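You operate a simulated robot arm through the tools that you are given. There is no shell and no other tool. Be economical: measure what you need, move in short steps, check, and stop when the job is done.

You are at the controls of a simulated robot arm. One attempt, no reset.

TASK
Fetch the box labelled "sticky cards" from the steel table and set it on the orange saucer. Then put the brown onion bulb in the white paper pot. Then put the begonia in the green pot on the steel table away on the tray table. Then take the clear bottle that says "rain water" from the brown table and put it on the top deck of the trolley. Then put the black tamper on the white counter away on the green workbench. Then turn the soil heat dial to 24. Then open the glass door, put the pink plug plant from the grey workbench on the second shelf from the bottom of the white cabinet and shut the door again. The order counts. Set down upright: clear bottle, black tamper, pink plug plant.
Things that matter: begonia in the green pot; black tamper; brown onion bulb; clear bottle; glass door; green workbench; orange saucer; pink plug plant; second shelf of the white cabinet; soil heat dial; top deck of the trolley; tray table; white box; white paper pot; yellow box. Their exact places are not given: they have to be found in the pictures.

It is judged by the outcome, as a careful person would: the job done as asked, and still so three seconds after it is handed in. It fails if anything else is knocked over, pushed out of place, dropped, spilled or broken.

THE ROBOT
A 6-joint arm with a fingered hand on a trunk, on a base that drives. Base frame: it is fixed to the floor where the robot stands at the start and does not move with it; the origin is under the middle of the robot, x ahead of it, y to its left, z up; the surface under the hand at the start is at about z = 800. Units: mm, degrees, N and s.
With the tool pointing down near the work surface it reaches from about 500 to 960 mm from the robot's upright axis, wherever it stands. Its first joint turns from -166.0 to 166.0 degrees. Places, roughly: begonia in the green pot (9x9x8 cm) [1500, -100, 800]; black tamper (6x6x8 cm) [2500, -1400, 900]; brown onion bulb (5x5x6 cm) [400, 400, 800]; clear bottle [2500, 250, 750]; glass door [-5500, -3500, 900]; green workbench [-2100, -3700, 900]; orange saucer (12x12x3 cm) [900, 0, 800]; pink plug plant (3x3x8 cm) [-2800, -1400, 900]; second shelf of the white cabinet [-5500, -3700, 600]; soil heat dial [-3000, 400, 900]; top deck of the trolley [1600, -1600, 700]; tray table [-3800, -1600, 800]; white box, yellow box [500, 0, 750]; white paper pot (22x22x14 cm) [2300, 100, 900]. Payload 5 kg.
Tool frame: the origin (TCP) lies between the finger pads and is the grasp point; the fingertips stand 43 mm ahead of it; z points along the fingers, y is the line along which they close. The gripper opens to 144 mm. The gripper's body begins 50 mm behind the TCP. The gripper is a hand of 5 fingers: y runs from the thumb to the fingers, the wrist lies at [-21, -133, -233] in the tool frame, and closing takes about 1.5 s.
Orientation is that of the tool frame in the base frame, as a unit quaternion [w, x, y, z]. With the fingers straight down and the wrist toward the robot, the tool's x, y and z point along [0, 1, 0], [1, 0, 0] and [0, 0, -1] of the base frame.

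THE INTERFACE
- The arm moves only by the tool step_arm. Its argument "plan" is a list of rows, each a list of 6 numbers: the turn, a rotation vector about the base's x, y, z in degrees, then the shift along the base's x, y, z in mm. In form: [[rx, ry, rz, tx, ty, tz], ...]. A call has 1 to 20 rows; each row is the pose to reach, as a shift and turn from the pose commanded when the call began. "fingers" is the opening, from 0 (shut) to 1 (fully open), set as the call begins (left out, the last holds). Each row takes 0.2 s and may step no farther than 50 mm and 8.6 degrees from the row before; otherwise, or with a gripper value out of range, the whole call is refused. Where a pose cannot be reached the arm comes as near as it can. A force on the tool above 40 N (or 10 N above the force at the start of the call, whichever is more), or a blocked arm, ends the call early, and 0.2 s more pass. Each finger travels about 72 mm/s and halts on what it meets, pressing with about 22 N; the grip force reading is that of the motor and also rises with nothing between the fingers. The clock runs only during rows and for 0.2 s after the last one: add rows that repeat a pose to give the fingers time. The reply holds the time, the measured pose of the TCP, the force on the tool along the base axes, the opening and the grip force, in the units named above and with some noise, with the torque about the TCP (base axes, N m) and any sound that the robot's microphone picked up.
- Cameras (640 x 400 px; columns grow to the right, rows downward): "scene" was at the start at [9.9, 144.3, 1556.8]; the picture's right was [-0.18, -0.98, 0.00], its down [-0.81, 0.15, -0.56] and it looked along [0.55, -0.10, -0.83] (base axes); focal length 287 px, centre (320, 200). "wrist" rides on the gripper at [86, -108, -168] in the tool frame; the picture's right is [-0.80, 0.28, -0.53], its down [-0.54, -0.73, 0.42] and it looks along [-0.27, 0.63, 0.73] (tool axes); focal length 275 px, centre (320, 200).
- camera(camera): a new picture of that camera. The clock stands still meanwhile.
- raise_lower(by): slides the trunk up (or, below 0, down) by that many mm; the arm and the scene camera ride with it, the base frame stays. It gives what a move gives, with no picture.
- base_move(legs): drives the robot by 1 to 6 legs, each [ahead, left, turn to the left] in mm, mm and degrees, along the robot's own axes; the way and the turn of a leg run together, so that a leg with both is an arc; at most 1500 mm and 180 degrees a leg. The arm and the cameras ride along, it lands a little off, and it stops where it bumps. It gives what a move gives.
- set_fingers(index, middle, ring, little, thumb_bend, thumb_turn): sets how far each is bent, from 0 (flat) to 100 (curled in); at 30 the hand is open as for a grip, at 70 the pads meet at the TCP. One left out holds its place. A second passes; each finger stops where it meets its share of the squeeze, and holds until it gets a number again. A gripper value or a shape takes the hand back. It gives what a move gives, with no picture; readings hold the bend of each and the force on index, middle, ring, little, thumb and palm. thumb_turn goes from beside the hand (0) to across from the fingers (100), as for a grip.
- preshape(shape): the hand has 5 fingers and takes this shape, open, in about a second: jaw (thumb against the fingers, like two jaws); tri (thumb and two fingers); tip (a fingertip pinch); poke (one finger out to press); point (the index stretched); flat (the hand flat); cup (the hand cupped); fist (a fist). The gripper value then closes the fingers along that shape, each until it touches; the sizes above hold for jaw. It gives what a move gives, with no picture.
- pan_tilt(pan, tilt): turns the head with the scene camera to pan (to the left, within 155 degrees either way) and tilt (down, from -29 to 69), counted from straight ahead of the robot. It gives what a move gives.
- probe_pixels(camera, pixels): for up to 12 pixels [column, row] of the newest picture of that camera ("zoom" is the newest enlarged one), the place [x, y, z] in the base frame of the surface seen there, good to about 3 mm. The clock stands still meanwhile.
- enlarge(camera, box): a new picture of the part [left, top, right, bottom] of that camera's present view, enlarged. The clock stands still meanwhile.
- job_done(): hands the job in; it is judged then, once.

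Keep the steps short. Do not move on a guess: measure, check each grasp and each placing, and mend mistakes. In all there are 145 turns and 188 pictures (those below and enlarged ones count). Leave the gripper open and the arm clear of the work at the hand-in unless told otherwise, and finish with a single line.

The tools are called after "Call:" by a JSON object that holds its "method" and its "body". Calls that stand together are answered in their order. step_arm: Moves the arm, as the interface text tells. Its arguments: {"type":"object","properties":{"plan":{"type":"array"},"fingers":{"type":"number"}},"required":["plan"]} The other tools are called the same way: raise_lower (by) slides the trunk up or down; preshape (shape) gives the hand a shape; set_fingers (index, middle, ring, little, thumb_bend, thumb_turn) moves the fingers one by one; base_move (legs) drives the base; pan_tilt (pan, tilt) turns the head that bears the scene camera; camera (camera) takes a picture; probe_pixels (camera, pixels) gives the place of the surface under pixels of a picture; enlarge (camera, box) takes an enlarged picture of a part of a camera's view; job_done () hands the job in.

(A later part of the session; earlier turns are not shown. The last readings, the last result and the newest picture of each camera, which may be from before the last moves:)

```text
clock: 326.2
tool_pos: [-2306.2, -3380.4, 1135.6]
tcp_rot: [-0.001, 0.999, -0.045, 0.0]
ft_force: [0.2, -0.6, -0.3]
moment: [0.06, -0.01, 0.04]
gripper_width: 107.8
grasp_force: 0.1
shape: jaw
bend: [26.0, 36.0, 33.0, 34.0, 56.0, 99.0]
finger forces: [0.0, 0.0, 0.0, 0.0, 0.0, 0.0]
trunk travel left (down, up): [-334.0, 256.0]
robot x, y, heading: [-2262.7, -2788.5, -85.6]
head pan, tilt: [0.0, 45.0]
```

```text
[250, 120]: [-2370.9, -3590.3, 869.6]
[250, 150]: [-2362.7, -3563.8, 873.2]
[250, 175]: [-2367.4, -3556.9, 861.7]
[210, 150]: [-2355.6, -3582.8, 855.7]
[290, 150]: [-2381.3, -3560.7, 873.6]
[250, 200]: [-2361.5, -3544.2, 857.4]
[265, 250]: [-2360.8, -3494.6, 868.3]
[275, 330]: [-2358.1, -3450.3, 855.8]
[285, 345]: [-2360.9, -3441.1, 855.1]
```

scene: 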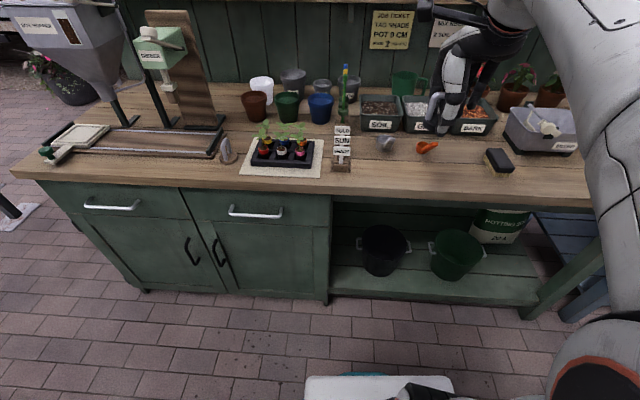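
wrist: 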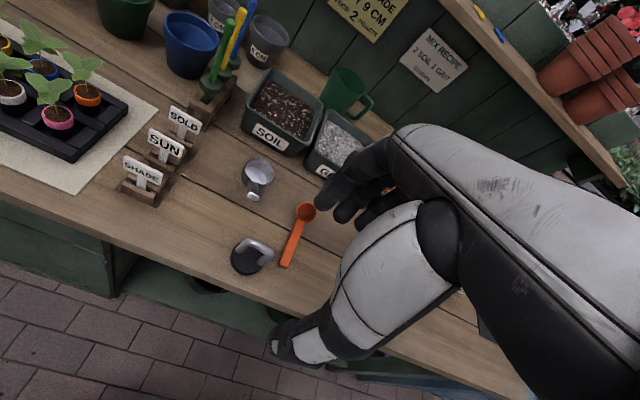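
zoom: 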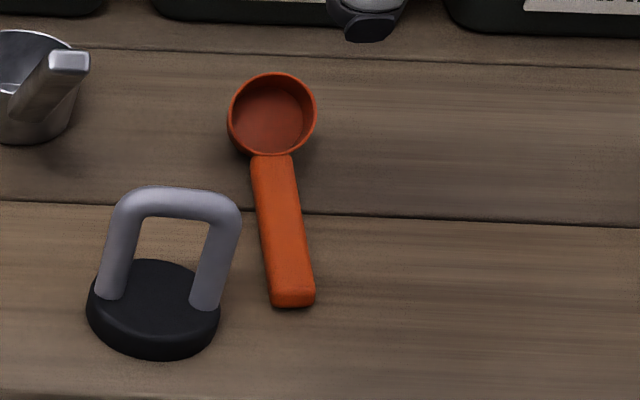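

Confirmed: the scoop's bowl is tilted toward its handle. Pressing its far rim down with a fingertip will right it. Take the "poke" shape and find where the fingertip is.

Call:
{"method": "probe_pixels", "body": {"camera": "zoom", "pixels": [[272, 75], [272, 80], [250, 80], [295, 82], [272, 110], [235, 110], [312, 110]]}}

Call:
{"method": "preshape", "body": {"shape": "poke"}}

Call:
{"method": "camera", "body": {"camera": "wrist"}}

Call:
{"method": "pan_tilt", "body": {"pan": 0, "tilt": 30}}

Call:
{"method": "camera", "body": {"camera": "scene"}}

```text
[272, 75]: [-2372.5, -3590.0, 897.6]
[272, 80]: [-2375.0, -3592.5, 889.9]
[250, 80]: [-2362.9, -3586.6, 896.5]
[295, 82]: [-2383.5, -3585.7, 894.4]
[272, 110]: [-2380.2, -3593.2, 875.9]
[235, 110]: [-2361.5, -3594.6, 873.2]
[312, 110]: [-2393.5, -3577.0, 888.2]
```

```text
clock: 327.1
tool_pos: [-2305.9, -3381.5, 1136.1]
tcp_rot: [-0.001, 0.999, -0.044, -0.001]
ft_force: [-0.4, 0.2, -0.5]
moment: [0.01, -0.01, -0.04]
gripper_width: 0.0
grasp_force: 0.0
shape: poke
bend: [70.0, 70.0, 99.0, 99.0, 100.0, 100.0]
finger forces: [0.0, 0.0, 0.0, 0.1, 0.1, 0.0]
trunk travel left (down, up): [-334.0, 256.0]
robot x, y, heading: [-2264.2, -2788.7, -85.7]
head pan, tilt: [0.0, 45.0]
```

```text
77 pictures are left
```

wrist: 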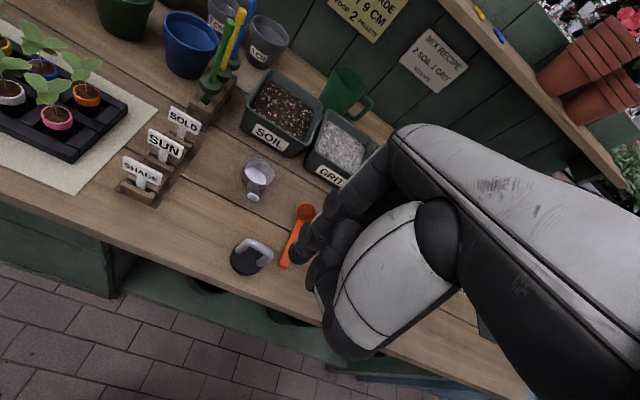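

```text
clock: 327.8
tool_pos: [-2306.8, -3381.3, 1136.2]
tcp_rot: [-0.001, 0.999, -0.045, 0.001]
ft_force: [0.2, -0.4, -0.5]
moment: [0.0, 0.04, -0.04]
gripper_width: 0.1
grasp_force: 0.0
shape: poke
bend: [70.0, 70.0, 99.0, 99.0, 100.0, 100.0]
finger forces: [0.0, 0.0, 0.1, 0.0, 0.0, 0.0]
trunk travel left (down, up): [-334.0, 256.0]
robot x, y, heading: [-2265.7, -2791.2, -85.9]
head pan, tilt: [0.0, 30.0]
```

```text
76 pictures are left
```

scene: 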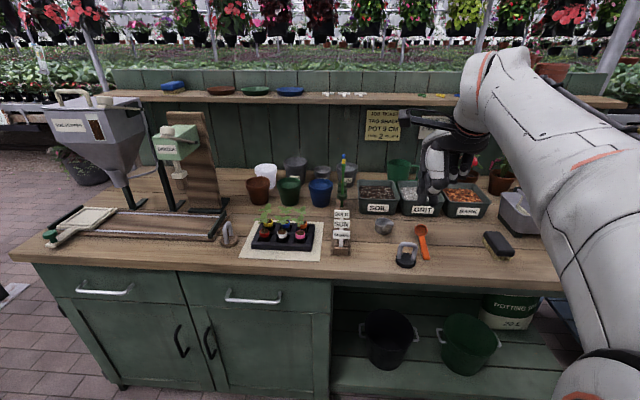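

Call:
{"method": "enlarge", "body": {"camera": "scene", "box": [390, 100, 490, 220]}}

Call:
{"method": "enlarge", "body": {"camera": "wrist", "box": [250, 180, 400, 300]}}

Call:
{"method": "probe_pixels", "body": {"camera": "zoom", "pixels": [[180, 295], [200, 300], [215, 270], [250, 330], [265, 350], [290, 300], [240, 220]]}}

```text
3.33 times, centred on (440, 160) of scene
```

zoom: 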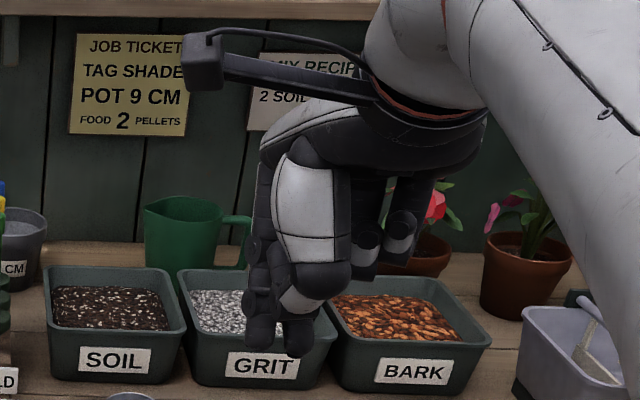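

```text
3.33 times, centred on (325, 240) of wrist
```

zoom: 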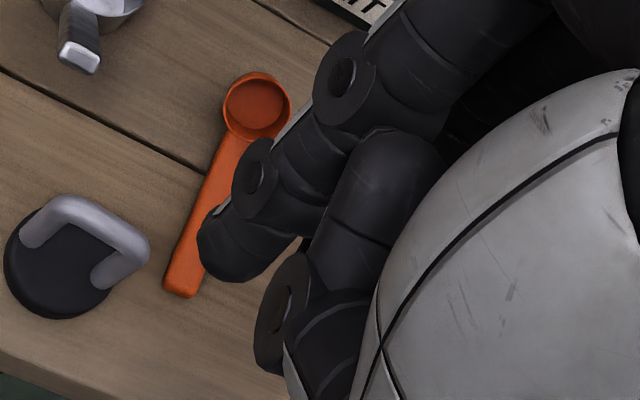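

```text
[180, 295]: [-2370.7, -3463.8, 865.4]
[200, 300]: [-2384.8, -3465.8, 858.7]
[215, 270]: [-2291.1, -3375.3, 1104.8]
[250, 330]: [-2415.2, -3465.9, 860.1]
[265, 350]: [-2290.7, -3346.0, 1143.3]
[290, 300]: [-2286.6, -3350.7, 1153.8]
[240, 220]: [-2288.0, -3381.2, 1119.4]
```

Only the index should press. I curl the middle finger, turn the hand so the thumb is to the side (+x), and hover above the bowl's far rim at about (-2375,-3597).

Call:
{"method": "set_fingers", "body": {"middle": 100}}

Call:
{"method": "step_arm", "body": {"plan": [[0, 0, -7.7, -6, -18, -5], [0, 0, -15.4, -13, -36, -10], [0, 0, -23.1, -20, -54, -20], [0, 0, -30.8, -27, -73, -30], [0, 0, -38.5, -34, -91, -45], [0, 0, -46.2, -40, -110, -60], [0, 0, -53.9, -47, -128, -75], [0, 0, -61.6, -54, -146, -90], [0, 0, -69.3, -61, -165, -110], [0, 0, -77, -68, -183, -130], [0, 0, -84.8, -74, -201, -150], [0, 0, -84.8, -74, -201, -165]]}}

Call:
{"method": "enlarge", "body": {"camera": "scene", "box": [370, 160, 490, 280]}}

Call:
{"method": "camera", "body": {"camera": "wrist"}}

```text
clock: 328.8
tool_pos: [-2306.2, -3382.2, 1135.5]
tcp_rot: [-0.001, 0.999, -0.044, 0.0]
ft_force: [0.2, -0.8, 0.3]
moment: [-0.03, 0.01, -0.02]
gripper_width: 48.6
grasp_force: 0.0
shape: fingers
bend: [70.0, 80.0, 99.0, 99.0, 100.0, 100.0]
finger forces: [0.1, 0.0, 0.0, 0.1, 0.0, 0.0]
trunk travel left (down, up): [-334.0, 256.0]
robot x, y, heading: [-2266.8, -2790.2, -86.0]
head pan, tilt: [0.0, 30.0]
```

```text
clock: 331.4
tool_pos: [-2380.1, -3582.9, 969.4]
tcp_rot: [0.001, -0.707, 0.707, 0.0]
ft_force: [-0.6, -0.8, -0.4]
moment: [0.02, 0.03, -0.01]
gripper_width: 48.6
grasp_force: 0.0
shape: fingers
bend: [70.0, 80.0, 99.0, 99.0, 100.0, 100.0]
finger forces: [0.0, 0.0, 0.1, 0.0, 0.0, 0.1]
trunk travel left (down, up): [-334.0, 256.0]
robot x, y, heading: [-2263.3, -2793.3, -86.3]
head pan, tilt: [0.0, 30.0]
```

```text
3.33 times, centred on (430, 220) of scene
```

zoom: 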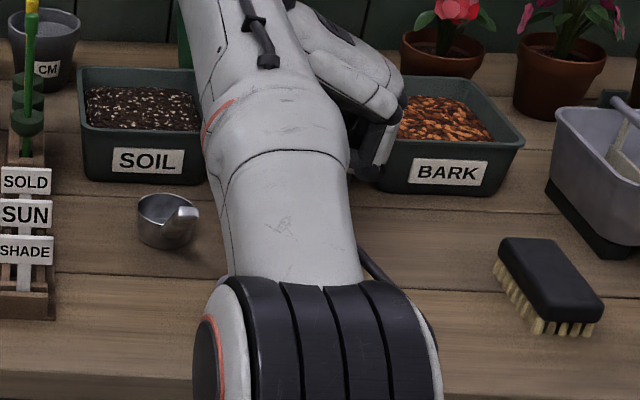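

```text
72 pictures are left
```

wrist: 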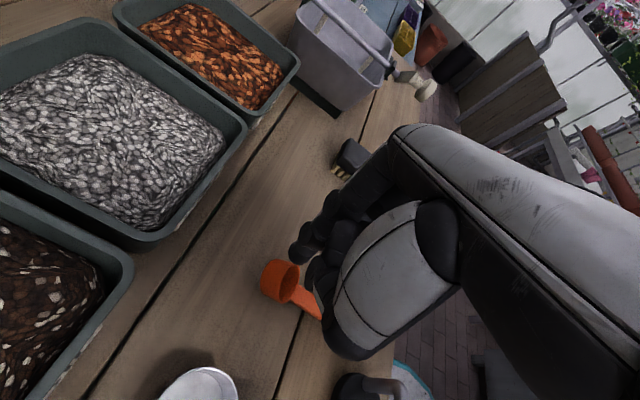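

Call:
{"method": "enlarge", "body": {"camera": "wrist", "box": [240, 170, 360, 330]}}

Call:
{"method": "probe_pixels", "body": {"camera": "wrist", "pixels": [[300, 255], [293, 252], [300, 264], [270, 265], [263, 272], [280, 263], [290, 275], [270, 295], [312, 275]]}}

```text
2.50 times, centred on (300, 250) of wrist
```

zoom: 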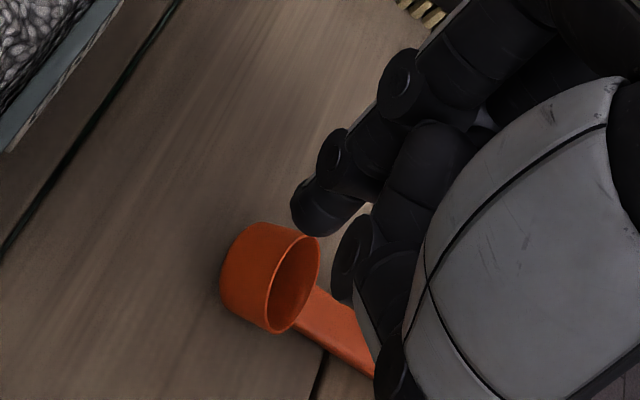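

```text
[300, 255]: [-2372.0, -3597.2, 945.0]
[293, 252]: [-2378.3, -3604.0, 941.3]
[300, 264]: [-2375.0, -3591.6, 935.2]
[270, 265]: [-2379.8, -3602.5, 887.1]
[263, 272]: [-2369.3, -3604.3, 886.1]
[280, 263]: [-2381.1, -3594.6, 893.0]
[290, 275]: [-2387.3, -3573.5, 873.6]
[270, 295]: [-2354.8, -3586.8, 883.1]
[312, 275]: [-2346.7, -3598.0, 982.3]
```

The index tip is right above the far rim. Press down slowly.

Call:
{"method": "step_arm", "body": {"plan": [[0, 0, 0, 0, 0, -15], [0, 0, 0, 0, -1, -26], [0, 0, 0, 0, -2, -32], [0, 0, 0, 0, -3, -37], [0, 0, 0, 0, -5, -42], [0, 0, 0, 0, -7, -46], [0, 0, 0, 0, -9, -50]]}}

Call:
{"method": "enlarge", "body": {"camera": "wrist", "box": [240, 170, 360, 330]}}

```text
clock: 333.0
tool_pos: [-2380.5, -3591.5, 918.5]
tcp_rot: [-0.001, 0.708, -0.707, 0.001]
ft_force: [0.0, 0.5, -0.7]
moment: [-0.03, 0.04, 0.02]
gripper_width: 48.3
grasp_force: 0.0
shape: fingers
bend: [70.0, 80.0, 99.0, 99.0, 100.0, 100.0]
finger forces: [0.0, 0.0, 0.0, 0.0, 0.1, 0.0]
trunk travel left (down, up): [-334.0, 256.0]
robot x, y, heading: [-2265.4, -2787.1, -85.6]
head pan, tilt: [0.0, 30.0]
```

```text
2.50 times, centred on (300, 250) of wrist
```

zoom: 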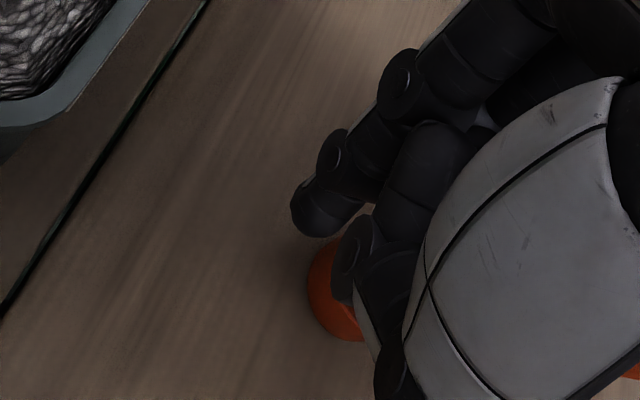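

No force now; raise and look.

Call:
{"method": "step_arm", "body": {"plan": [[0, 0, 0, 0, 2, 10], [0, 0, 0, 0, 2, 35], [0, 0, 0, 0, 2, 75], [0, 0, 0, 30, 40, 90]]}}

Call:
{"method": "camera", "body": {"camera": "wrist"}}

```text
refused: row 4 steps farther than a row can; nothing moved
```

```text
69 pictures are left
```

wrist: 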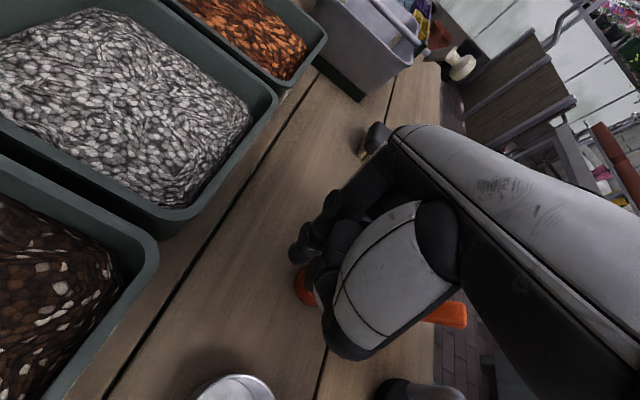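

Call:
{"method": "step_arm", "body": {"plan": [[0, 0, 0, 0, 0, 8], [0, 0, 0, 0, 0, 30], [0, 0, 0, 0, 0, 70], [0, 0, 0, 0, 0, 110], [0, 0, 0, 0, 0, 150], [0, 0, 0, 0, 30, 180], [0, 0, 0, 0, 70, 200], [0, 0, 0, 0, 115, 200], [0, 0, 0, 0, 160, 200]]}}

Call:
{"method": "camera", "body": {"camera": "wrist"}}

Call:
{"method": "camera", "body": {"camera": "scene"}}

```text
clock: 335.0
tool_pos: [-2379.3, -3490.2, 1139.6]
tcp_rot: [0.003, -0.706, 0.708, 0.001]
ft_force: [-0.9, -0.4, 0.0]
moment: [0.03, 0.02, -0.02]
gripper_width: 48.9
grasp_force: 0.0
shape: fingers
bend: [70.0, 80.0, 99.0, 99.0, 100.0, 100.0]
finger forces: [0.0, 0.1, 0.0, 0.1, 0.1, 0.0]
out of reach, approached as far as the arm can: row 3, 4, 5, 6, 7, 8, 9
trunk travel left (down, up): [-334.0, 256.0]
robot x, y, heading: [-2270.2, -2786.0, -86.0]
head pan, tilt: [0.0, 30.0]
```

```text
68 pictures are left
```

wrist: 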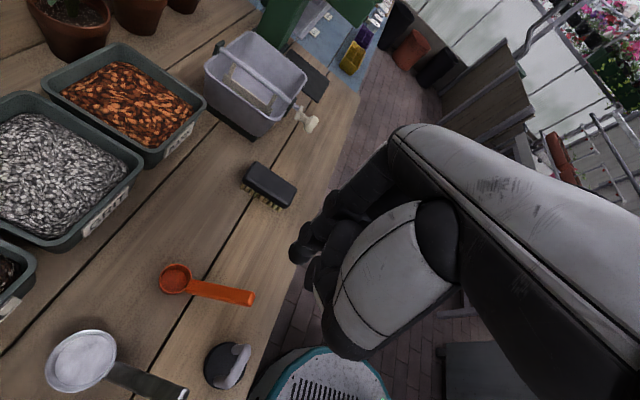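

```text
67 pictures are left
```

scene: 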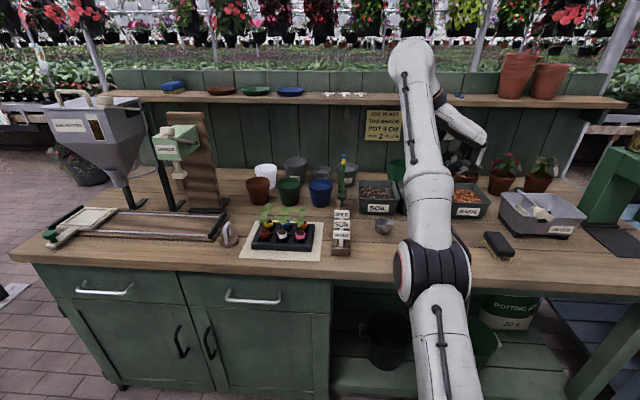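

Call:
{"method": "enlarge", "body": {"camera": "wrist", "box": [140, 240, 270, 330]}}

Call:
{"method": "probe_pixels", "body": {"camera": "zoom", "pixels": [[150, 110], [105, 180], [175, 245], [235, 190], [270, 225], [400, 255], [520, 280], [170, 180]]}}

```text
4.44 times, centred on (205, 285) of wrist
```

zoom: 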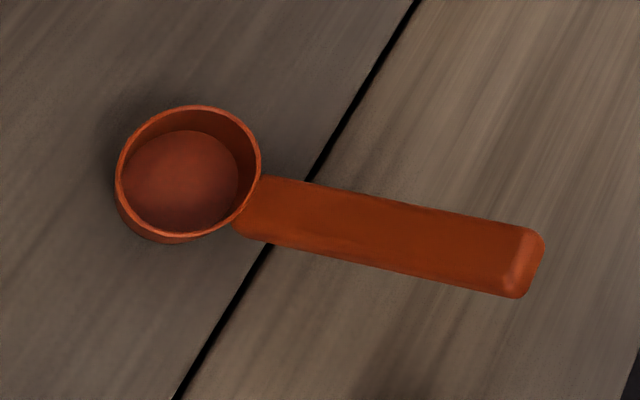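

```text
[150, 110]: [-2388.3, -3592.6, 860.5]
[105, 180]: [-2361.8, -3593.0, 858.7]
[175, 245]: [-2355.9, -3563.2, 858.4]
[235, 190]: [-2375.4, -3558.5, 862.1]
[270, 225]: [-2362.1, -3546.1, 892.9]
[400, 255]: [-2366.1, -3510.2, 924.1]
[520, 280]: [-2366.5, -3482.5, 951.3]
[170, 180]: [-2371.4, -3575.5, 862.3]
```

The scoop stands upright again, handle raised and almost exactly where it was. Now bring the hand back to its travel pose and leave for the soil heat dial.

Call:
{"method": "step_arm", "body": {"plan": [[0, 0, 7.7, 6, 14, 0], [0, 0, 15.4, 12, 28, 0], [0, 0, 23.1, 18, 43, 0], [0, 0, 30.8, 25, 57, 0], [0, 0, 38.5, 32, 72, 0], [0, 0, 46.2, 38, 86, 0], [0, 0, 53.9, 44, 100, 0], [0, 0, 61.6, 50, 115, 0], [0, 0, 69.3, 57, 130, 0], [0, 0, 77, 63, 145, 0], [0, 0, 84.8, 69, 160, 0]]}}

Call:
{"method": "base_move", "body": {"legs": [[-250, 0, 0], [-110, 1480, 0], [0, 190, 0], [190, 0, -174], [1480, 0, 0], [500, 0, 0]]}}

```text
clock: 337.4
tool_pos: [-2319.6, -3348.2, 1324.7]
tcp_rot: [-0.07, 0.997, -0.042, 0.005]
ft_force: [-0.8, 0.6, 0.2]
moment: [-0.01, -0.05, 0.05]
gripper_width: 48.5
grasp_force: 0.0
shape: fingers
bend: [70.0, 80.0, 99.0, 99.0, 100.0, 100.0]
finger forces: [0.0, 0.0, 0.0, 0.0, 0.1, 0.0]
out of reach, approached as far as the arm can: row 1, 2, 3, 4, 5, 6, 7, 8, 9, 10, 11
trunk travel left (down, up): [-334.0, 256.0]
robot x, y, heading: [-2265.0, -2786.0, -85.7]
head pan, tilt: [0.0, 30.0]
```

```text
clock: 352.0
tool_pos: [-1165.6, -2096.0, 1326.3]
tcp_rot: [0.024, -0.509, 0.858, -0.066]
ft_force: [-0.4, -3.7, -0.5]
moment: [0.4, 0.0, -0.01]
gripper_width: 48.5
grasp_force: 2.6
shape: fingers
bend: [70.0, 80.0, 99.0, 99.0, 100.0, 100.0]
finger forces: [0.1, 0.0, 0.0, 4.6, 0.0, 0.0]
trunk travel left (down, up): [-334.0, 256.0]
robot x, y, heading: [-676.0, -2367.2, 159.1]
head pan, tilt: [0.0, 30.0]
stopped in leg 4: the force on the tool passed its limit at 77 N (the readings are from after the stop); the commanded pose is now the measured one
```

The arc swung the hand into the back of the grey bench's panel. I back away south-east first, then check the panel.

Call:
{"method": "base_move", "body": {"legs": [[-183, 198, 0], [0, 0, -65]]}}

Call:
{"method": "pan_tilt", "body": {"pan": 50, "tilt": 20}}

Call:
{"method": "camera", "body": {"camera": "scene"}}

```text
clock: 356.7
tool_pos: [-532.1, -2066.0, 1325.8]
tcp_rot: [-0.015, 0.034, 0.997, -0.069]
ft_force: [0.3, -0.1, 0.6]
moment: [0.01, -0.04, 0.0]
gripper_width: 48.5
grasp_force: 0.0
shape: fingers
bend: [70.0, 80.0, 99.0, 99.0, 100.0, 100.0]
finger forces: [0.0, 0.1, 0.0, 0.0, 0.0, 0.0]
trunk travel left (down, up): [-334.0, 256.0]
robot x, y, heading: [-582.1, -2623.4, 93.8]
head pan, tilt: [0.0, 30.0]
```

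```text
clock: 357.9
tool_pos: [-531.9, -2065.0, 1325.8]
tcp_rot: [-0.015, 0.034, 0.997, -0.068]
ft_force: [0.2, -0.4, -0.5]
moment: [0.01, -0.01, -0.02]
gripper_width: 48.2
grasp_force: 0.0
shape: fingers
bend: [70.0, 80.0, 99.0, 99.0, 100.0, 100.0]
finger forces: [0.1, 0.1, 0.0, 0.0, 0.0, 0.1]
trunk travel left (down, up): [-334.0, 256.0]
robot x, y, heading: [-580.8, -2626.7, 93.4]
head pan, tilt: [50.0, 20.0]
```

```text
65 pictures are left
```

scene: 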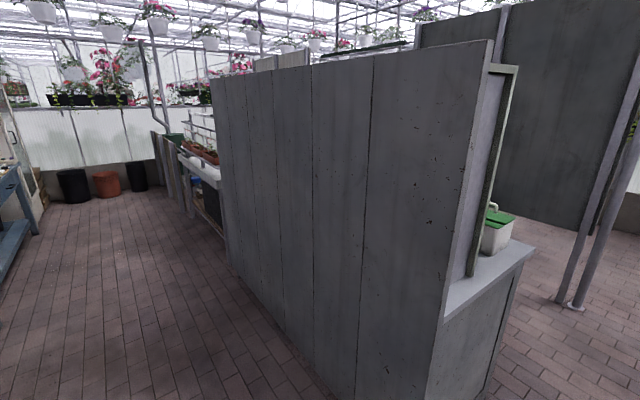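

The panel is unharmed. Continue: north through the gap, turn west, and along the corridor.

Call:
{"method": "base_move", "body": {"legs": [[1480, -90, 0], [480, -300, 0], [0, 0, 86.5], [1400, 90, 0], [900, 0, 0]]}}

Call:
{"method": "pan_tilt", "body": {"pan": -50, "tilt": 20}}

Call:
{"method": "camera", "body": {"camera": "scene"}}

```text
clock: 382.7
tool_pos: [-3151.7, -781.9, 1327.2]
tcp_rot: [0.037, -0.672, 0.737, -0.06]
ft_force: [0.8, -0.7, 0.7]
moment: [-0.01, -0.01, 0.02]
gripper_width: 48.5
grasp_force: 0.2
shape: fingers
bend: [70.0, 80.0, 99.0, 99.0, 100.0, 100.0]
finger forces: [0.0, 0.0, 0.0, 0.1, 0.1, 0.0]
trunk travel left (down, up): [-334.0, 256.0]
robot x, y, heading: [-2591.2, -842.9, -177.4]
head pan, tilt: [50.0, 20.0]
```

```text
clock: 384.4
tool_pos: [-3151.9, -782.2, 1326.2]
tcp_rot: [0.037, -0.673, 0.737, -0.059]
ft_force: [-0.7, 0.1, 0.0]
moment: [-0.01, 0.0, 0.0]
gripper_width: 48.4
grasp_force: 0.0
shape: fingers
bend: [70.0, 80.0, 99.0, 99.0, 100.0, 100.0]
finger forces: [0.1, 0.1, 0.0, 0.1, 0.0, 0.0]
trunk travel left (down, up): [-334.0, 256.0]
robot x, y, heading: [-2592.6, -841.2, -177.5]
head pan, tilt: [-50.0, 20.0]
```

```text
64 pictures are left
```

scene: 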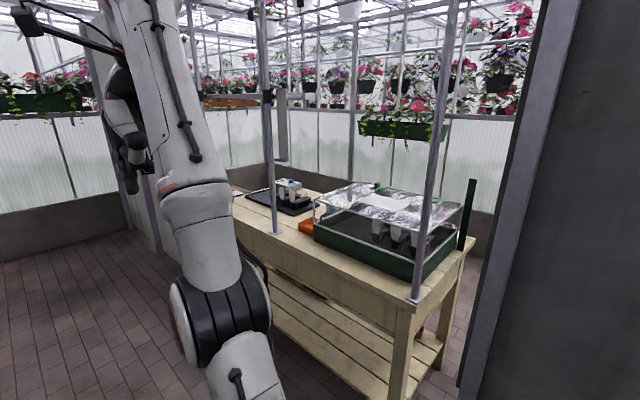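

Call:
{"method": "probe_pixels", "body": {"camera": "scene", "pixels": [[468, 215], [413, 300], [470, 240], [275, 230], [400, 260], [372, 230], [440, 205], [485, 340], [335, 190], [290, 185], [460, 385], [250, 200]]}}

Call:
{"method": "enlarge", "body": {"camera": "scene", "box": [230, 130, 500, 300]}}

```text
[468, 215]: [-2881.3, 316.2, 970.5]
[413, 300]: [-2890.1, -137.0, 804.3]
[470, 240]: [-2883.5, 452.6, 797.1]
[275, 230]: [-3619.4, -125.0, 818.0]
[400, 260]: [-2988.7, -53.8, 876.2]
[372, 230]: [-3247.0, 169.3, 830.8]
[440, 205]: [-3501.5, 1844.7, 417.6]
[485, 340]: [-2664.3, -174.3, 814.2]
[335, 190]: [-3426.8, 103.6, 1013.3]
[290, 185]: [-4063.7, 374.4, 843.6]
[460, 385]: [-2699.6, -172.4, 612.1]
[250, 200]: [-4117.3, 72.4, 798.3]
```

```text
2.35 times, centred on (365, 215) of scene
```

zoom: 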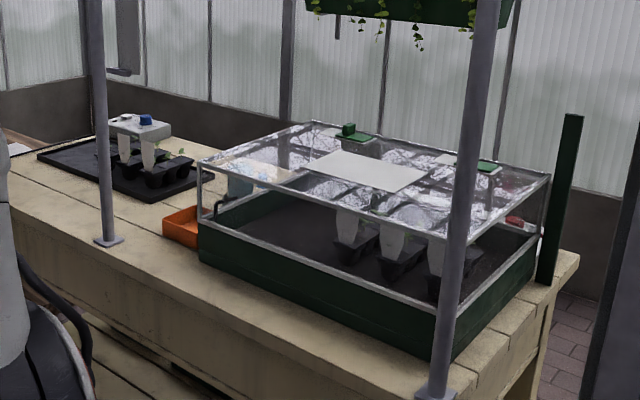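

The dial panel is likely the dark green board at (-2881,316), seen edge-on. I'll go round the partition to the north side to see its face.

Call:
{"method": "base_move", "body": {"legs": [[0, 0, -2.5], [-1500, 0, 0], [-850, 0, 0], [0, -1460, 0], [1300, 0, 0]]}}

Call:
{"method": "pan_tilt", "body": {"pan": 0, "tilt": 18}}

Call:
{"method": "camera", "body": {"camera": "scene"}}

```text
clock: 409.5
tool_pos: [-2059.5, 772.2, 1326.8]
tcp_rot: [0.034, -0.647, 0.76, -0.061]
ft_force: [0.5, -0.1, -0.1]
moment: [0.02, 0.01, 0.01]
gripper_width: 48.3
grasp_force: 0.1
shape: fingers
bend: [70.0, 80.0, 99.0, 99.0, 100.0, 100.0]
finger forces: [0.0, 0.1, 0.0, 0.1, 0.1, 0.1]
trunk travel left (down, up): [-334.0, 256.0]
robot x, y, heading: [-1509.3, 674.1, 178.6]
head pan, tilt: [-50.0, 20.0]
```

```text
clock: 410.7
tool_pos: [-2060.3, 774.2, 1325.7]
tcp_rot: [0.035, -0.647, 0.76, -0.061]
ft_force: [0.7, 0.2, -0.7]
moment: [0.02, -0.01, -0.01]
gripper_width: 48.6
grasp_force: 0.0
shape: fingers
bend: [70.0, 80.0, 99.0, 99.0, 100.0, 100.0]
finger forces: [0.0, 0.0, 0.1, 0.0, 0.0, 0.0]
trunk travel left (down, up): [-334.0, 256.0]
robot x, y, heading: [-1507.5, 676.9, 178.2]
head pan, tilt: [0.0, 18.0]
```

```text
62 pictures are left
```

scene: 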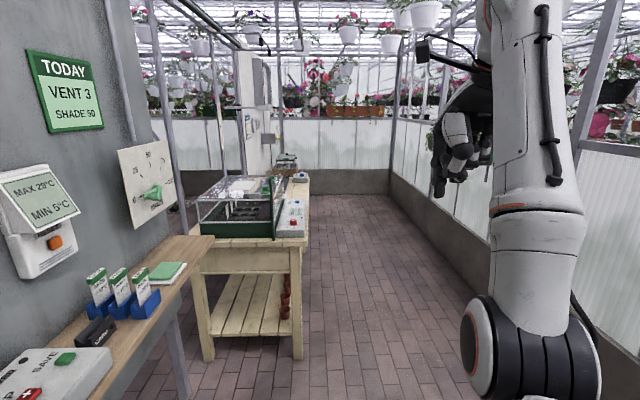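

Call:
{"method": "enlarge", "body": {"camera": "scene", "box": [250, 165, 330, 245]}}

Call:
{"method": "probe_pixels", "body": {"camera": "zoom", "pixels": [[300, 240], [260, 275], [340, 120], [330, 220], [250, 320], [330, 300]]}}

Call:
{"method": "enlarge", "body": {"camera": "scene", "box": [110, 130, 190, 230]}}

Call:
{"method": "probe_pixels", "body": {"camera": "zoom", "pixels": [[320, 200], [300, 120], [340, 240]]}}

```text
5.00 times, centred on (290, 205) of scene
```

zoom: 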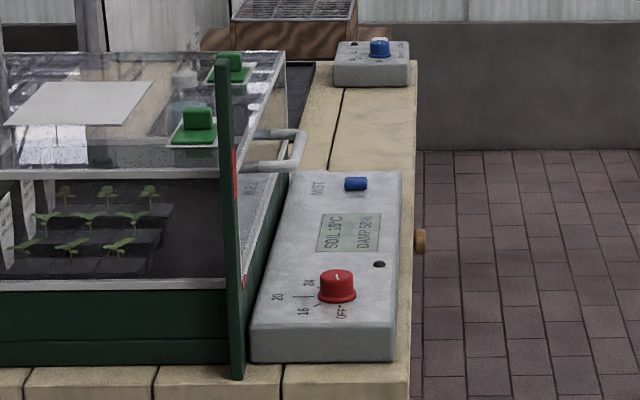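

```text
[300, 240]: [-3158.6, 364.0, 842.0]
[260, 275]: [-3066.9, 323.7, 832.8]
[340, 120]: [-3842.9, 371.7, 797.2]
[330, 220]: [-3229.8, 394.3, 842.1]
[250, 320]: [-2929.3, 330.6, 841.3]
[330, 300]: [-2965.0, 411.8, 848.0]
```

```text
4.00 times, centred on (150, 180) of scene
```

zoom: 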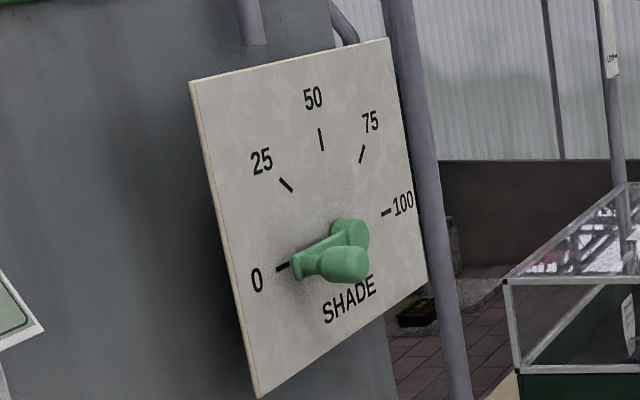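

```text
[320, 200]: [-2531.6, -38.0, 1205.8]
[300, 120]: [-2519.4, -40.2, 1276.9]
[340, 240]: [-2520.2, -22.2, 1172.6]
```

The soil heat dial is the red knob (OFF/16/20/24) at about (-2967,411), on top of the grey console (z≈842). I drive to its north side and face south.

Call:
{"method": "base_move", "body": {"legs": [[0, -380, 1.5], [1460, 0, 0], [0, 0, 98]]}}

Call:
{"method": "preshape", "body": {"shape": "jaw"}}

Call:
{"method": "camera", "body": {"camera": "wrist"}}

```text
clock: 424.1
tool_pos: [-2969.0, 503.2, 1327.0]
tcp_rot: [-0.068, 0.998, -0.004, 0.014]
ft_force: [-1.2, -0.2, 0.1]
moment: [0.0, -0.02, 0.0]
gripper_width: 48.7
grasp_force: 0.0
shape: fingers
bend: [70.0, 80.0, 99.0, 99.0, 100.0, 100.0]
finger forces: [0.0, 0.0, 0.1, 0.0, 0.0, 0.1]
trunk travel left (down, up): [-334.0, 256.0]
robot x, y, heading: [-2956.9, 1064.9, -82.7]
head pan, tilt: [0.0, 18.0]
```

```text
clock: 425.0
tool_pos: [-2968.3, 505.0, 1327.3]
tcp_rot: [-0.069, 0.998, -0.003, 0.013]
ft_force: [-0.7, -0.5, 0.3]
moment: [-0.02, 0.0, 0.03]
gripper_width: 143.8
grasp_force: 0.0
shape: jaw
bend: [30.0, 30.0, 30.0, 30.0, 30.0, 98.0]
finger forces: [0.0, 0.0, 0.1, 0.1, 0.0, 0.0]
trunk travel left (down, up): [-334.0, 256.0]
robot x, y, heading: [-2960.4, 1060.2, -83.1]
head pan, tilt: [0.0, 18.0]
```

```text
59 pictures are left
```

wrist: 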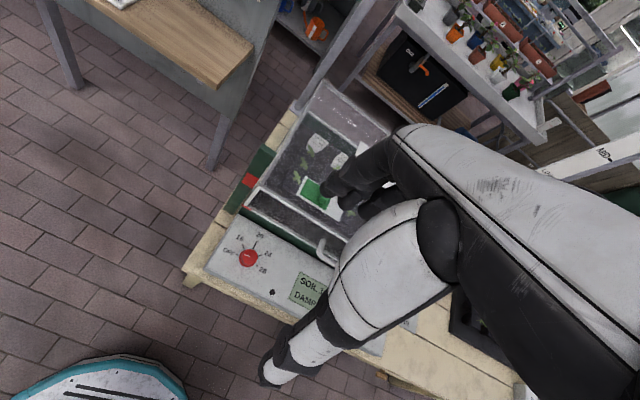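

Call:
{"method": "step_arm", "body": {"plan": [[-4, 0.8, 0.2, 0, 0, -45], [-7.8, 1.6, 0.5, 0, 0, -90], [-7.8, 1.6, 0.5, 0, 0, -135], [-7.8, 1.6, 0.5, 0, 0, -180], [-7.8, 1.6, 0.5, 0, 0, -220]], "fingers": 0.6}}

Call:
{"method": "camera", "body": {"camera": "wrist"}}

Call:
{"method": "enlarge", "body": {"camera": "wrist", "box": [190, 180, 330, 320]}}

```text
clock: 426.2
tool_pos: [-2996.4, 461.3, 1298.4]
tcp_rot: [-0.061, 0.998, 0.003, -0.002]
ft_force: [1.9, 3.7, 3.9]
moment: [-0.45, 0.22, -0.08]
gripper_width: 86.5
grasp_force: 0.1
shape: jaw
bend: [74.0, 41.0, 38.0, 43.0, 65.0, 100.0]
finger forces: [0.0, 0.0, 0.1, 0.0, 0.0, 0.1]
out of reach, approached as far as the arm can: row 1, 2, 3, 4, 5
trunk travel left (down, up): [-334.0, 256.0]
robot x, y, heading: [-2953.5, 1059.2, -82.9]
head pan, tilt: [0.0, 18.0]
```

```text
58 pictures are left
```

wrist: 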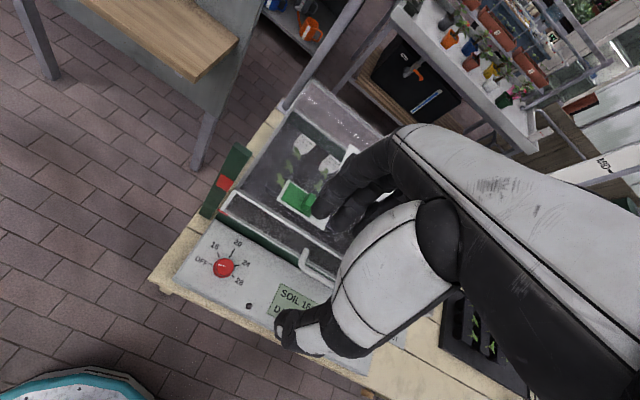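

```text
2.86 times, centred on (260, 250) of wrist
```

zoom: 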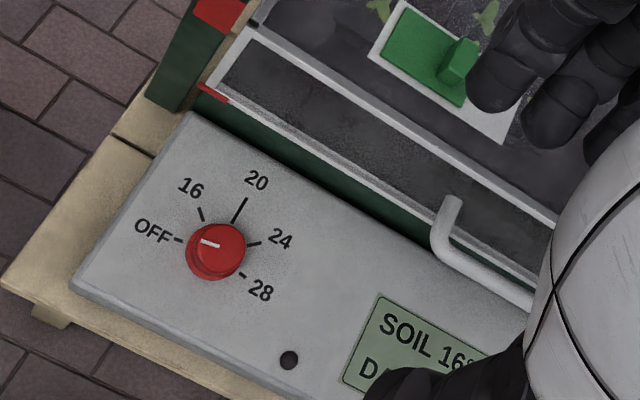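

The pointer is now between OFF and 16 (near OFF/16); the target mark 24 lies to its right. The arm sits in an awkward configuration; I try reaching outward and down.

Call:
{"method": "step_arm", "body": {"plan": [[0, 0, 0, 0, -30, -20], [0, 0, 0, 0, -60, -50], [0, 0, 0, 0, -80, -90], [0, 0, 0, 0, -90, -130], [0, 0, 0, 0, -90, -175], [0, 0, 0, 0, -90, -220]]}}

Call:
{"method": "pan_tilt", "body": {"pan": 0, "tilt": 35}}

Call:
{"method": "camera", "body": {"camera": "scene"}}

```text
clock: 427.6
tool_pos: [-3009.8, 328.9, 1174.8]
tcp_rot: [-0.067, 0.998, 0.003, -0.003]
ft_force: [0.9, 1.3, 0.6]
moment: [-0.1, 0.05, 0.01]
gripper_width: 86.4
grasp_force: 0.1
shape: jaw
bend: [74.0, 41.0, 38.0, 43.0, 65.0, 100.0]
finger forces: [0.0, 0.0, 0.0, 0.0, 0.1, 0.0]
out of reach, approached as far as the arm can: row 3, 4, 5, 6
trunk travel left (down, up): [-334.0, 256.0]
robot x, y, heading: [-2957.3, 1063.6, -83.0]
head pan, tilt: [0.0, 18.0]
```

```text
clock: 428.4
tool_pos: [-3010.5, 329.3, 1173.4]
tcp_rot: [-0.067, 0.998, 0.003, -0.003]
ft_force: [0.2, 1.2, 0.5]
moment: [0.01, 0.01, 0.01]
gripper_width: 86.4
grasp_force: 0.0
shape: jaw
bend: [74.0, 41.0, 38.0, 43.0, 65.0, 100.0]
finger forces: [0.1, 0.0, 0.0, 0.0, 0.0, 0.0]
trunk travel left (down, up): [-334.0, 256.0]
robot x, y, heading: [-2954.2, 1066.5, -82.9]
head pan, tilt: [0.0, 35.0]
```

```text
56 pictures are left
```

scene: 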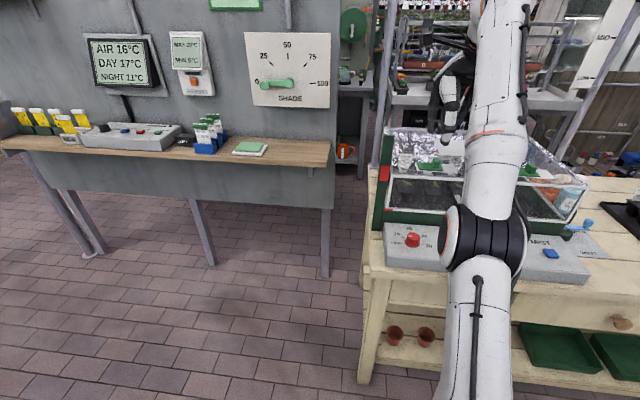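

I'm short of turns, so I batch: back off into free space, and retrace the earlier hand rotation in reverse to bring the elbow back up.

Call:
{"method": "base_move", "body": {"legs": [[-380, 0, 0]]}}

Call:
{"method": "step_arm", "body": {"plan": [[0, 0, -7.7, -5, -5, -18], [0, 0, -15.4, -10, -10, -36], [0, 0, -23.1, -15, -15, -54], [0, 0, -30.8, -20, -20, -72], [0, 0, -38.5, -25, -25, -90], [0, 0, -46.2, -30, -30, -110], [0, 0, -53.9, -36, -36, -130], [0, 0, -61.6, -42, -42, -150], [0, 0, -69.3, -48, -48, -170], [0, 0, -77, -54, -54, -188], [0, 0, -84.8, -60, -60, -205]]}}

Call:
{"method": "step_arm", "body": {"plan": [[0, 0, 0, 0, 0, 15], [0, 0, 7.8, 6, 18, 35], [0, 0, 15.5, 13, 36, 55], [0, 0, 23.2, 20, 55, 75], [0, 0, 30.9, 27, 73, 90], [0, 0, 38.6, 34, 91, 105], [0, 0, 46.3, 40, 110, 120], [0, 0, 54, 47, 128, 135], [0, 0, 61.7, 54, 147, 145], [0, 0, 69.4, 61, 165, 155], [0, 0, 77.1, 68, 183, 160], [0, 0, 84.8, 74, 201, 165]]}}

Call:
{"method": "camera", "body": {"camera": "scene"}}

```text
clock: 430.8
tool_pos: [-3056.2, 706.3, 1173.1]
tcp_rot: [-0.067, 0.998, 0.005, -0.002]
ft_force: [0.1, -0.6, -0.3]
moment: [0.0, -0.02, 0.0]
gripper_width: 86.3
grasp_force: 0.1
shape: jaw
bend: [74.0, 41.0, 38.0, 43.0, 65.0, 100.0]
finger forces: [0.0, 0.1, 0.0, 0.1, 0.0, 0.0]
trunk travel left (down, up): [-334.0, 256.0]
robot x, y, heading: [-3003.4, 1437.8, -82.5]
head pan, tilt: [0.0, 35.0]
```

```text
clock: 433.2
tool_pos: [-3115.1, 644.4, 969.2]
tcp_rot: [-0.051, 0.74, -0.67, 0.044]
ft_force: [0.2, 0.4, 1.4]
moment: [-0.02, -0.01, 0.0]
gripper_width: 86.6
grasp_force: 0.0
shape: jaw
bend: [74.0, 41.0, 38.0, 43.0, 65.0, 100.0]
finger forces: [0.1, 0.1, 0.0, 0.1, 0.0, 0.1]
out of reach, approached as far as the arm can: row 1, 2, 3, 4, 5, 6, 7, 8, 9, 10
trunk travel left (down, up): [-334.0, 256.0]
robot x, y, heading: [-3005.2, 1443.1, -82.4]
head pan, tilt: [0.0, 35.0]
```

```text
clock: 435.8
tool_pos: [-3041.0, 847.7, 1134.7]
tcp_rot: [-0.067, 0.998, 0.006, -0.002]
ft_force: [0.0, 0.0, -0.2]
moment: [-0.01, 0.02, 0.01]
gripper_width: 86.3
grasp_force: 0.1
shape: jaw
bend: [74.0, 41.0, 38.0, 43.0, 65.0, 100.0]
finger forces: [0.0, 0.0, 0.0, 0.0, 0.0, 0.0]
out of reach, approached as far as the arm can: row 1
trunk travel left (down, up): [-334.0, 256.0]
robot x, y, heading: [-3008.4, 1440.2, -82.4]
head pan, tilt: [0.0, 35.0]
```

```text
55 pictures are left
```

scene: 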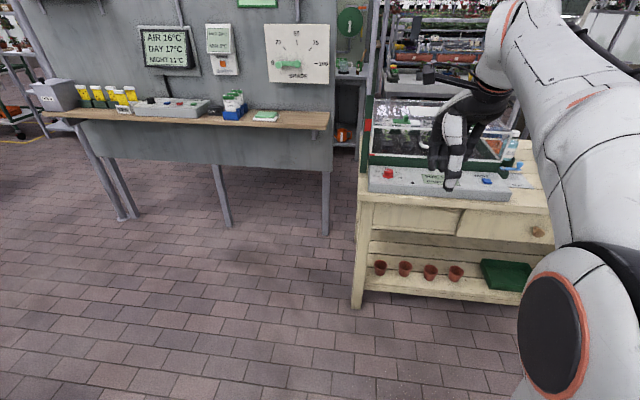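

The elbow is up again. Correct the tilt, drive up to the dial and look at it closely.

Call:
{"method": "step_arm", "body": {"plan": [[-4, 0.8, 0.2, 0, 0, 0], [-7.8, 1.4, -0.7, 0, 0, 0], [-7.8, 1.4, -0.7, 0, 0, -20]]}}

Call:
{"method": "base_move", "body": {"legs": [[330, 30, 0]]}}

Call:
{"method": "camera", "body": {"camera": "wrist"}}

Call:
{"method": "enlarge", "body": {"camera": "wrist", "box": [200, 180, 340, 300]}}

Call:
{"method": "enlarge", "body": {"camera": "scene", "box": [330, 190, 450, 290]}}

```text
clock: 436.6
tool_pos: [-3041.2, 847.5, 1113.2]
tcp_rot: [0.001, 1.0, -0.002, -0.015]
ft_force: [-0.9, -0.4, 0.2]
moment: [-0.04, -0.03, 0.02]
gripper_width: 86.1
grasp_force: 0.0
shape: jaw
bend: [74.0, 41.0, 38.0, 43.0, 65.0, 100.0]
finger forces: [0.1, 0.0, 0.0, 0.0, 0.0, 0.0]
trunk travel left (down, up): [-334.0, 256.0]
robot x, y, heading: [-3003.8, 1443.8, -82.5]
head pan, tilt: [0.0, 35.0]
```

```text
clock: 438.7
tool_pos: [-2969.4, 530.5, 1113.4]
tcp_rot: [0.001, 1.0, -0.001, -0.015]
ft_force: [-0.2, -0.2, -0.7]
moment: [-0.02, -0.01, -0.01]
gripper_width: 86.4
grasp_force: 0.0
shape: jaw
bend: [74.0, 41.0, 38.0, 43.0, 65.0, 100.0]
finger forces: [0.0, 0.1, 0.0, 0.0, 0.0, 0.0]
trunk travel left (down, up): [-334.0, 256.0]
robot x, y, heading: [-2932.2, 1126.6, -82.5]
head pan, tilt: [0.0, 35.0]
```

```text
54 pictures are left
```

wrist: 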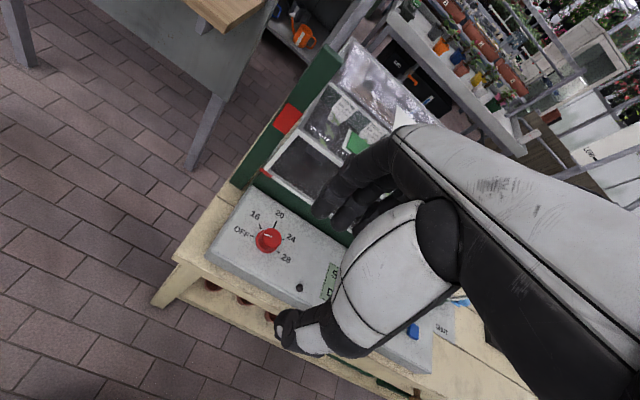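

```text
3.33 times, centred on (270, 240) of wrist
```

zoom: 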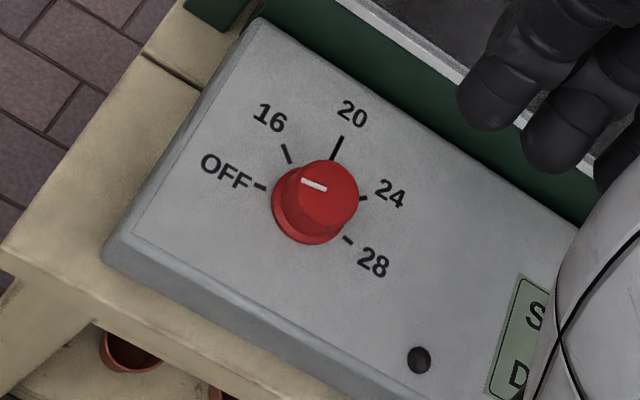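

```text
4.00 times, centred on (390, 240) of scene
```

zoom: 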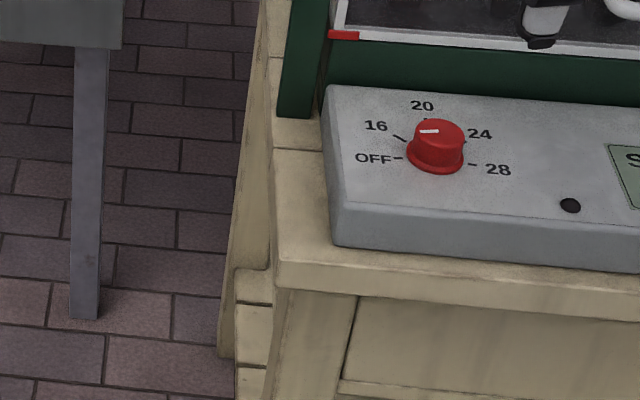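

The pointer is at OFF; 24 is 135° clockwise. I measure knob, ticks and the propagator wall.

Call:
{"method": "probe_pixels", "body": {"camera": "zoom", "pixels": [[400, 158], [403, 139], [427, 119], [465, 141], [474, 164], [440, 122], [435, 170], [410, 155], [462, 155], [430, 75], [430, 45], [340, 30]]}}

Call:
{"method": "enlarge", "body": {"camera": "wrist", "box": [235, 200, 305, 270]}}

Call:
{"method": "probe_pixels", "body": {"camera": "zoom", "pixels": [[200, 200], [320, 200], [310, 120], [180, 120], [380, 240], [250, 330], [300, 160], [230, 150]]}}

```text
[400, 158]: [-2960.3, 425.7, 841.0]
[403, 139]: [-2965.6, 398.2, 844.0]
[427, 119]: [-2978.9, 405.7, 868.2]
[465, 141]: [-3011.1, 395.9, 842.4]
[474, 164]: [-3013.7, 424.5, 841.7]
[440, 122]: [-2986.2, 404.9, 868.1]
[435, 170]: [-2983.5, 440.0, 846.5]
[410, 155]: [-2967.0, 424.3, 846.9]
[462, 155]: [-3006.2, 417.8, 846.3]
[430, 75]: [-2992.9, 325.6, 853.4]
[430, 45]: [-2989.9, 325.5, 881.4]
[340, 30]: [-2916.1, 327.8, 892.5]
```

```text
5.71 times, centred on (270, 235) of wrist
```

zoom: 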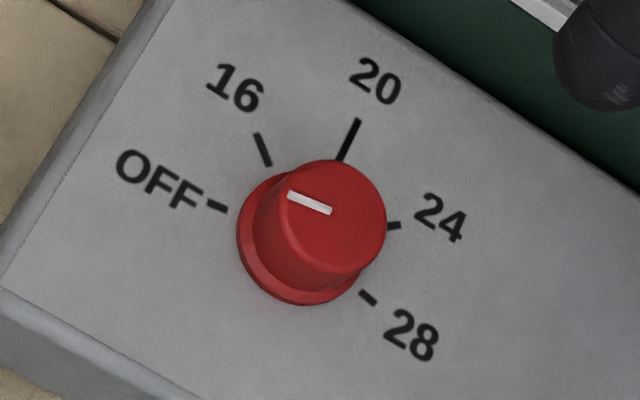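

```text
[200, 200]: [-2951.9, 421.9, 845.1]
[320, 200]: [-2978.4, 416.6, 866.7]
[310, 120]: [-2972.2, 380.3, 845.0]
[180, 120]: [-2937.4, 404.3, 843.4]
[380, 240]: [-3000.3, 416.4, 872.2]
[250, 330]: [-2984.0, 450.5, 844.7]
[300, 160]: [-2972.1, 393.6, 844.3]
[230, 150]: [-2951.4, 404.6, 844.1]
```

Knob centre (-2986,421), top z≈868; OFF points to +x, 24 lies 135° clockwise from it. First half-turn: grip with the hand pre-turned +34°, turn -67.5°, release, rise and look.

Call:
{"method": "step_arm", "body": {"plan": [[0, 0, 6, -4, -25, -25], [0, 0, 12, -8, -50, -50], [0, 0, 18, -12, -75, -80], [0, 0, 24, -16, -100, -110], [0, 0, 30, -17, -109, -140], [0, 0, 34, -17, -109, -170], [0, 0, 34, -17, -109, -200], [0, 0, 34, -17, -109, -220]], "fingers": 0.5}}

Call:
{"method": "step_arm", "body": {"plan": [[0, 0, 0, 0, 0, 0], [0, 0, 0, 0, 0, 0], [0, 0, 0, 0, 0, 0], [0, 0, 0, 0, 0, 0], [0, 0, 0, 0, 0, 0], [0, 0, 0, 0, 0, 0], [0, 0, 0, 0, 0, 0]], "fingers": 0}}

Call:
{"method": "step_arm", "body": {"plan": [[0, 0, -7.5, 0, 0, 0], [0, 0, -15, 0, 0, 0], [0, 0, -22.5, 0, 0, 0], [0, 0, -30, 0, 0, 0], [0, 0, -37.5, 0, 0, 0], [0, 0, -45, 0, 0, 0], [0, 0, -52.5, 0, 0, 0], [0, 0, -60, 0, 0, 0], [0, 0, -67.5, 0, 0, 0]]}}

Call:
{"method": "step_arm", "body": {"plan": [[0, 0, 0, 0, 0, 0], [0, 0, 0, 0, 0, 0], [0, 0, 0, 0, 0, 0], [0, 0, 0, 0, 0, 0], [0, 0, 0, 0, 0, 30], [0, 0, 0, 0, 0, 70]], "fingers": 0.5}}

Call:
{"method": "enlarge", "body": {"camera": "wrist", "box": [200, 180, 360, 340]}}

Call:
{"method": "enlarge", "body": {"camera": "scene", "box": [330, 190, 450, 290]}}

```text
clock: 440.5
tool_pos: [-2985.6, 422.1, 892.5]
tcp_rot: [0.005, 0.956, 0.291, -0.014]
ft_force: [-0.4, -0.1, 0.1]
moment: [-0.03, -0.02, 0.01]
gripper_width: 72.4
grasp_force: 0.0
shape: jaw
bend: [74.0, 45.0, 42.0, 40.0, 70.0, 100.0]
finger forces: [0.0, 0.1, 0.0, 0.0, 0.0, 0.0]
trunk travel left (down, up): [-334.0, 256.0]
robot x, y, heading: [-2930.7, 1123.6, -82.0]
head pan, tilt: [0.0, 35.0]
```

```text
clock: 442.1
tool_pos: [-2984.5, 421.4, 893.3]
tcp_rot: [0.005, 0.956, 0.291, -0.014]
ft_force: [-1.2, 3.6, -3.9]
moment: [0.1, 0.02, 0.0]
gripper_width: 27.5
grasp_force: 21.7
shape: jaw
bend: [74.0, 57.0, 60.0, 57.0, 74.0, 100.0]
finger forces: [9.5, 5.2, 0.0, 0.0, 18.8, 0.0]
trunk travel left (down, up): [-334.0, 256.0]
robot x, y, heading: [-2933.2, 1125.0, -82.1]
head pan, tilt: [0.0, 35.0]
```

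```text
clock: 444.1
tool_pos: [-2984.7, 422.0, 893.4]
tcp_rot: [-0.003, 0.957, -0.29, -0.013]
ft_force: [18.8, -4.3, -2.6]
moment: [-0.16, -0.6, 0.09]
gripper_width: 27.1
grasp_force: 22.1
shape: jaw
bend: [73.0, 59.0, 60.0, 57.0, 75.0, 100.0]
finger forces: [14.2, 2.6, 0.0, 0.1, 21.3, 0.1]
trunk travel left (down, up): [-334.0, 256.0]
robot x, y, heading: [-2931.8, 1126.8, -82.4]
head pan, tilt: [0.0, 35.0]
```

```text
clock: 445.5
tool_pos: [-2987.5, 423.1, 961.8]
tcp_rot: [-0.005, 0.957, -0.289, -0.014]
ft_force: [-1.1, -0.4, 0.1]
moment: [0.03, -0.02, -0.02]
gripper_width: 71.7
grasp_force: 0.1
shape: jaw
bend: [74.0, 45.0, 42.0, 40.0, 70.0, 100.0]
finger forces: [0.0, 0.0, 0.0, 0.0, 0.1, 0.1]
trunk travel left (down, up): [-334.0, 256.0]
robot x, y, heading: [-2935.3, 1124.7, -82.3]
head pan, tilt: [0.0, 35.0]
```

```text
2.50 times, centred on (280, 260) of wrist
```

zoom: 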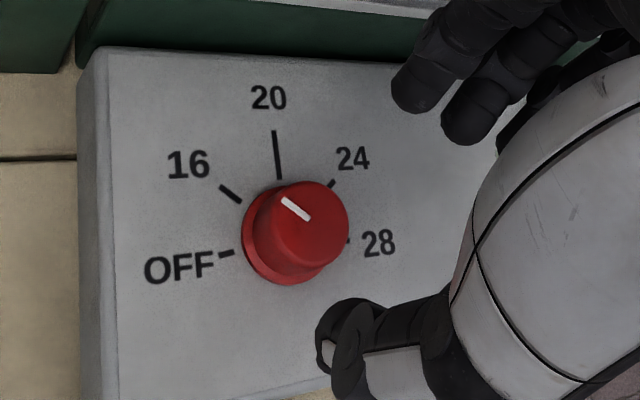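

```text
4.00 times, centred on (390, 240) of scene
```

zoom: 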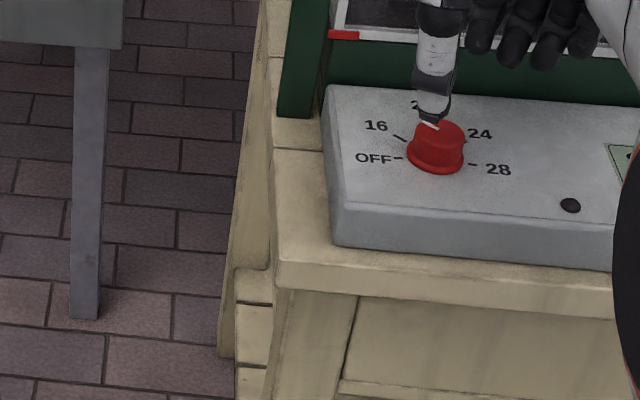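

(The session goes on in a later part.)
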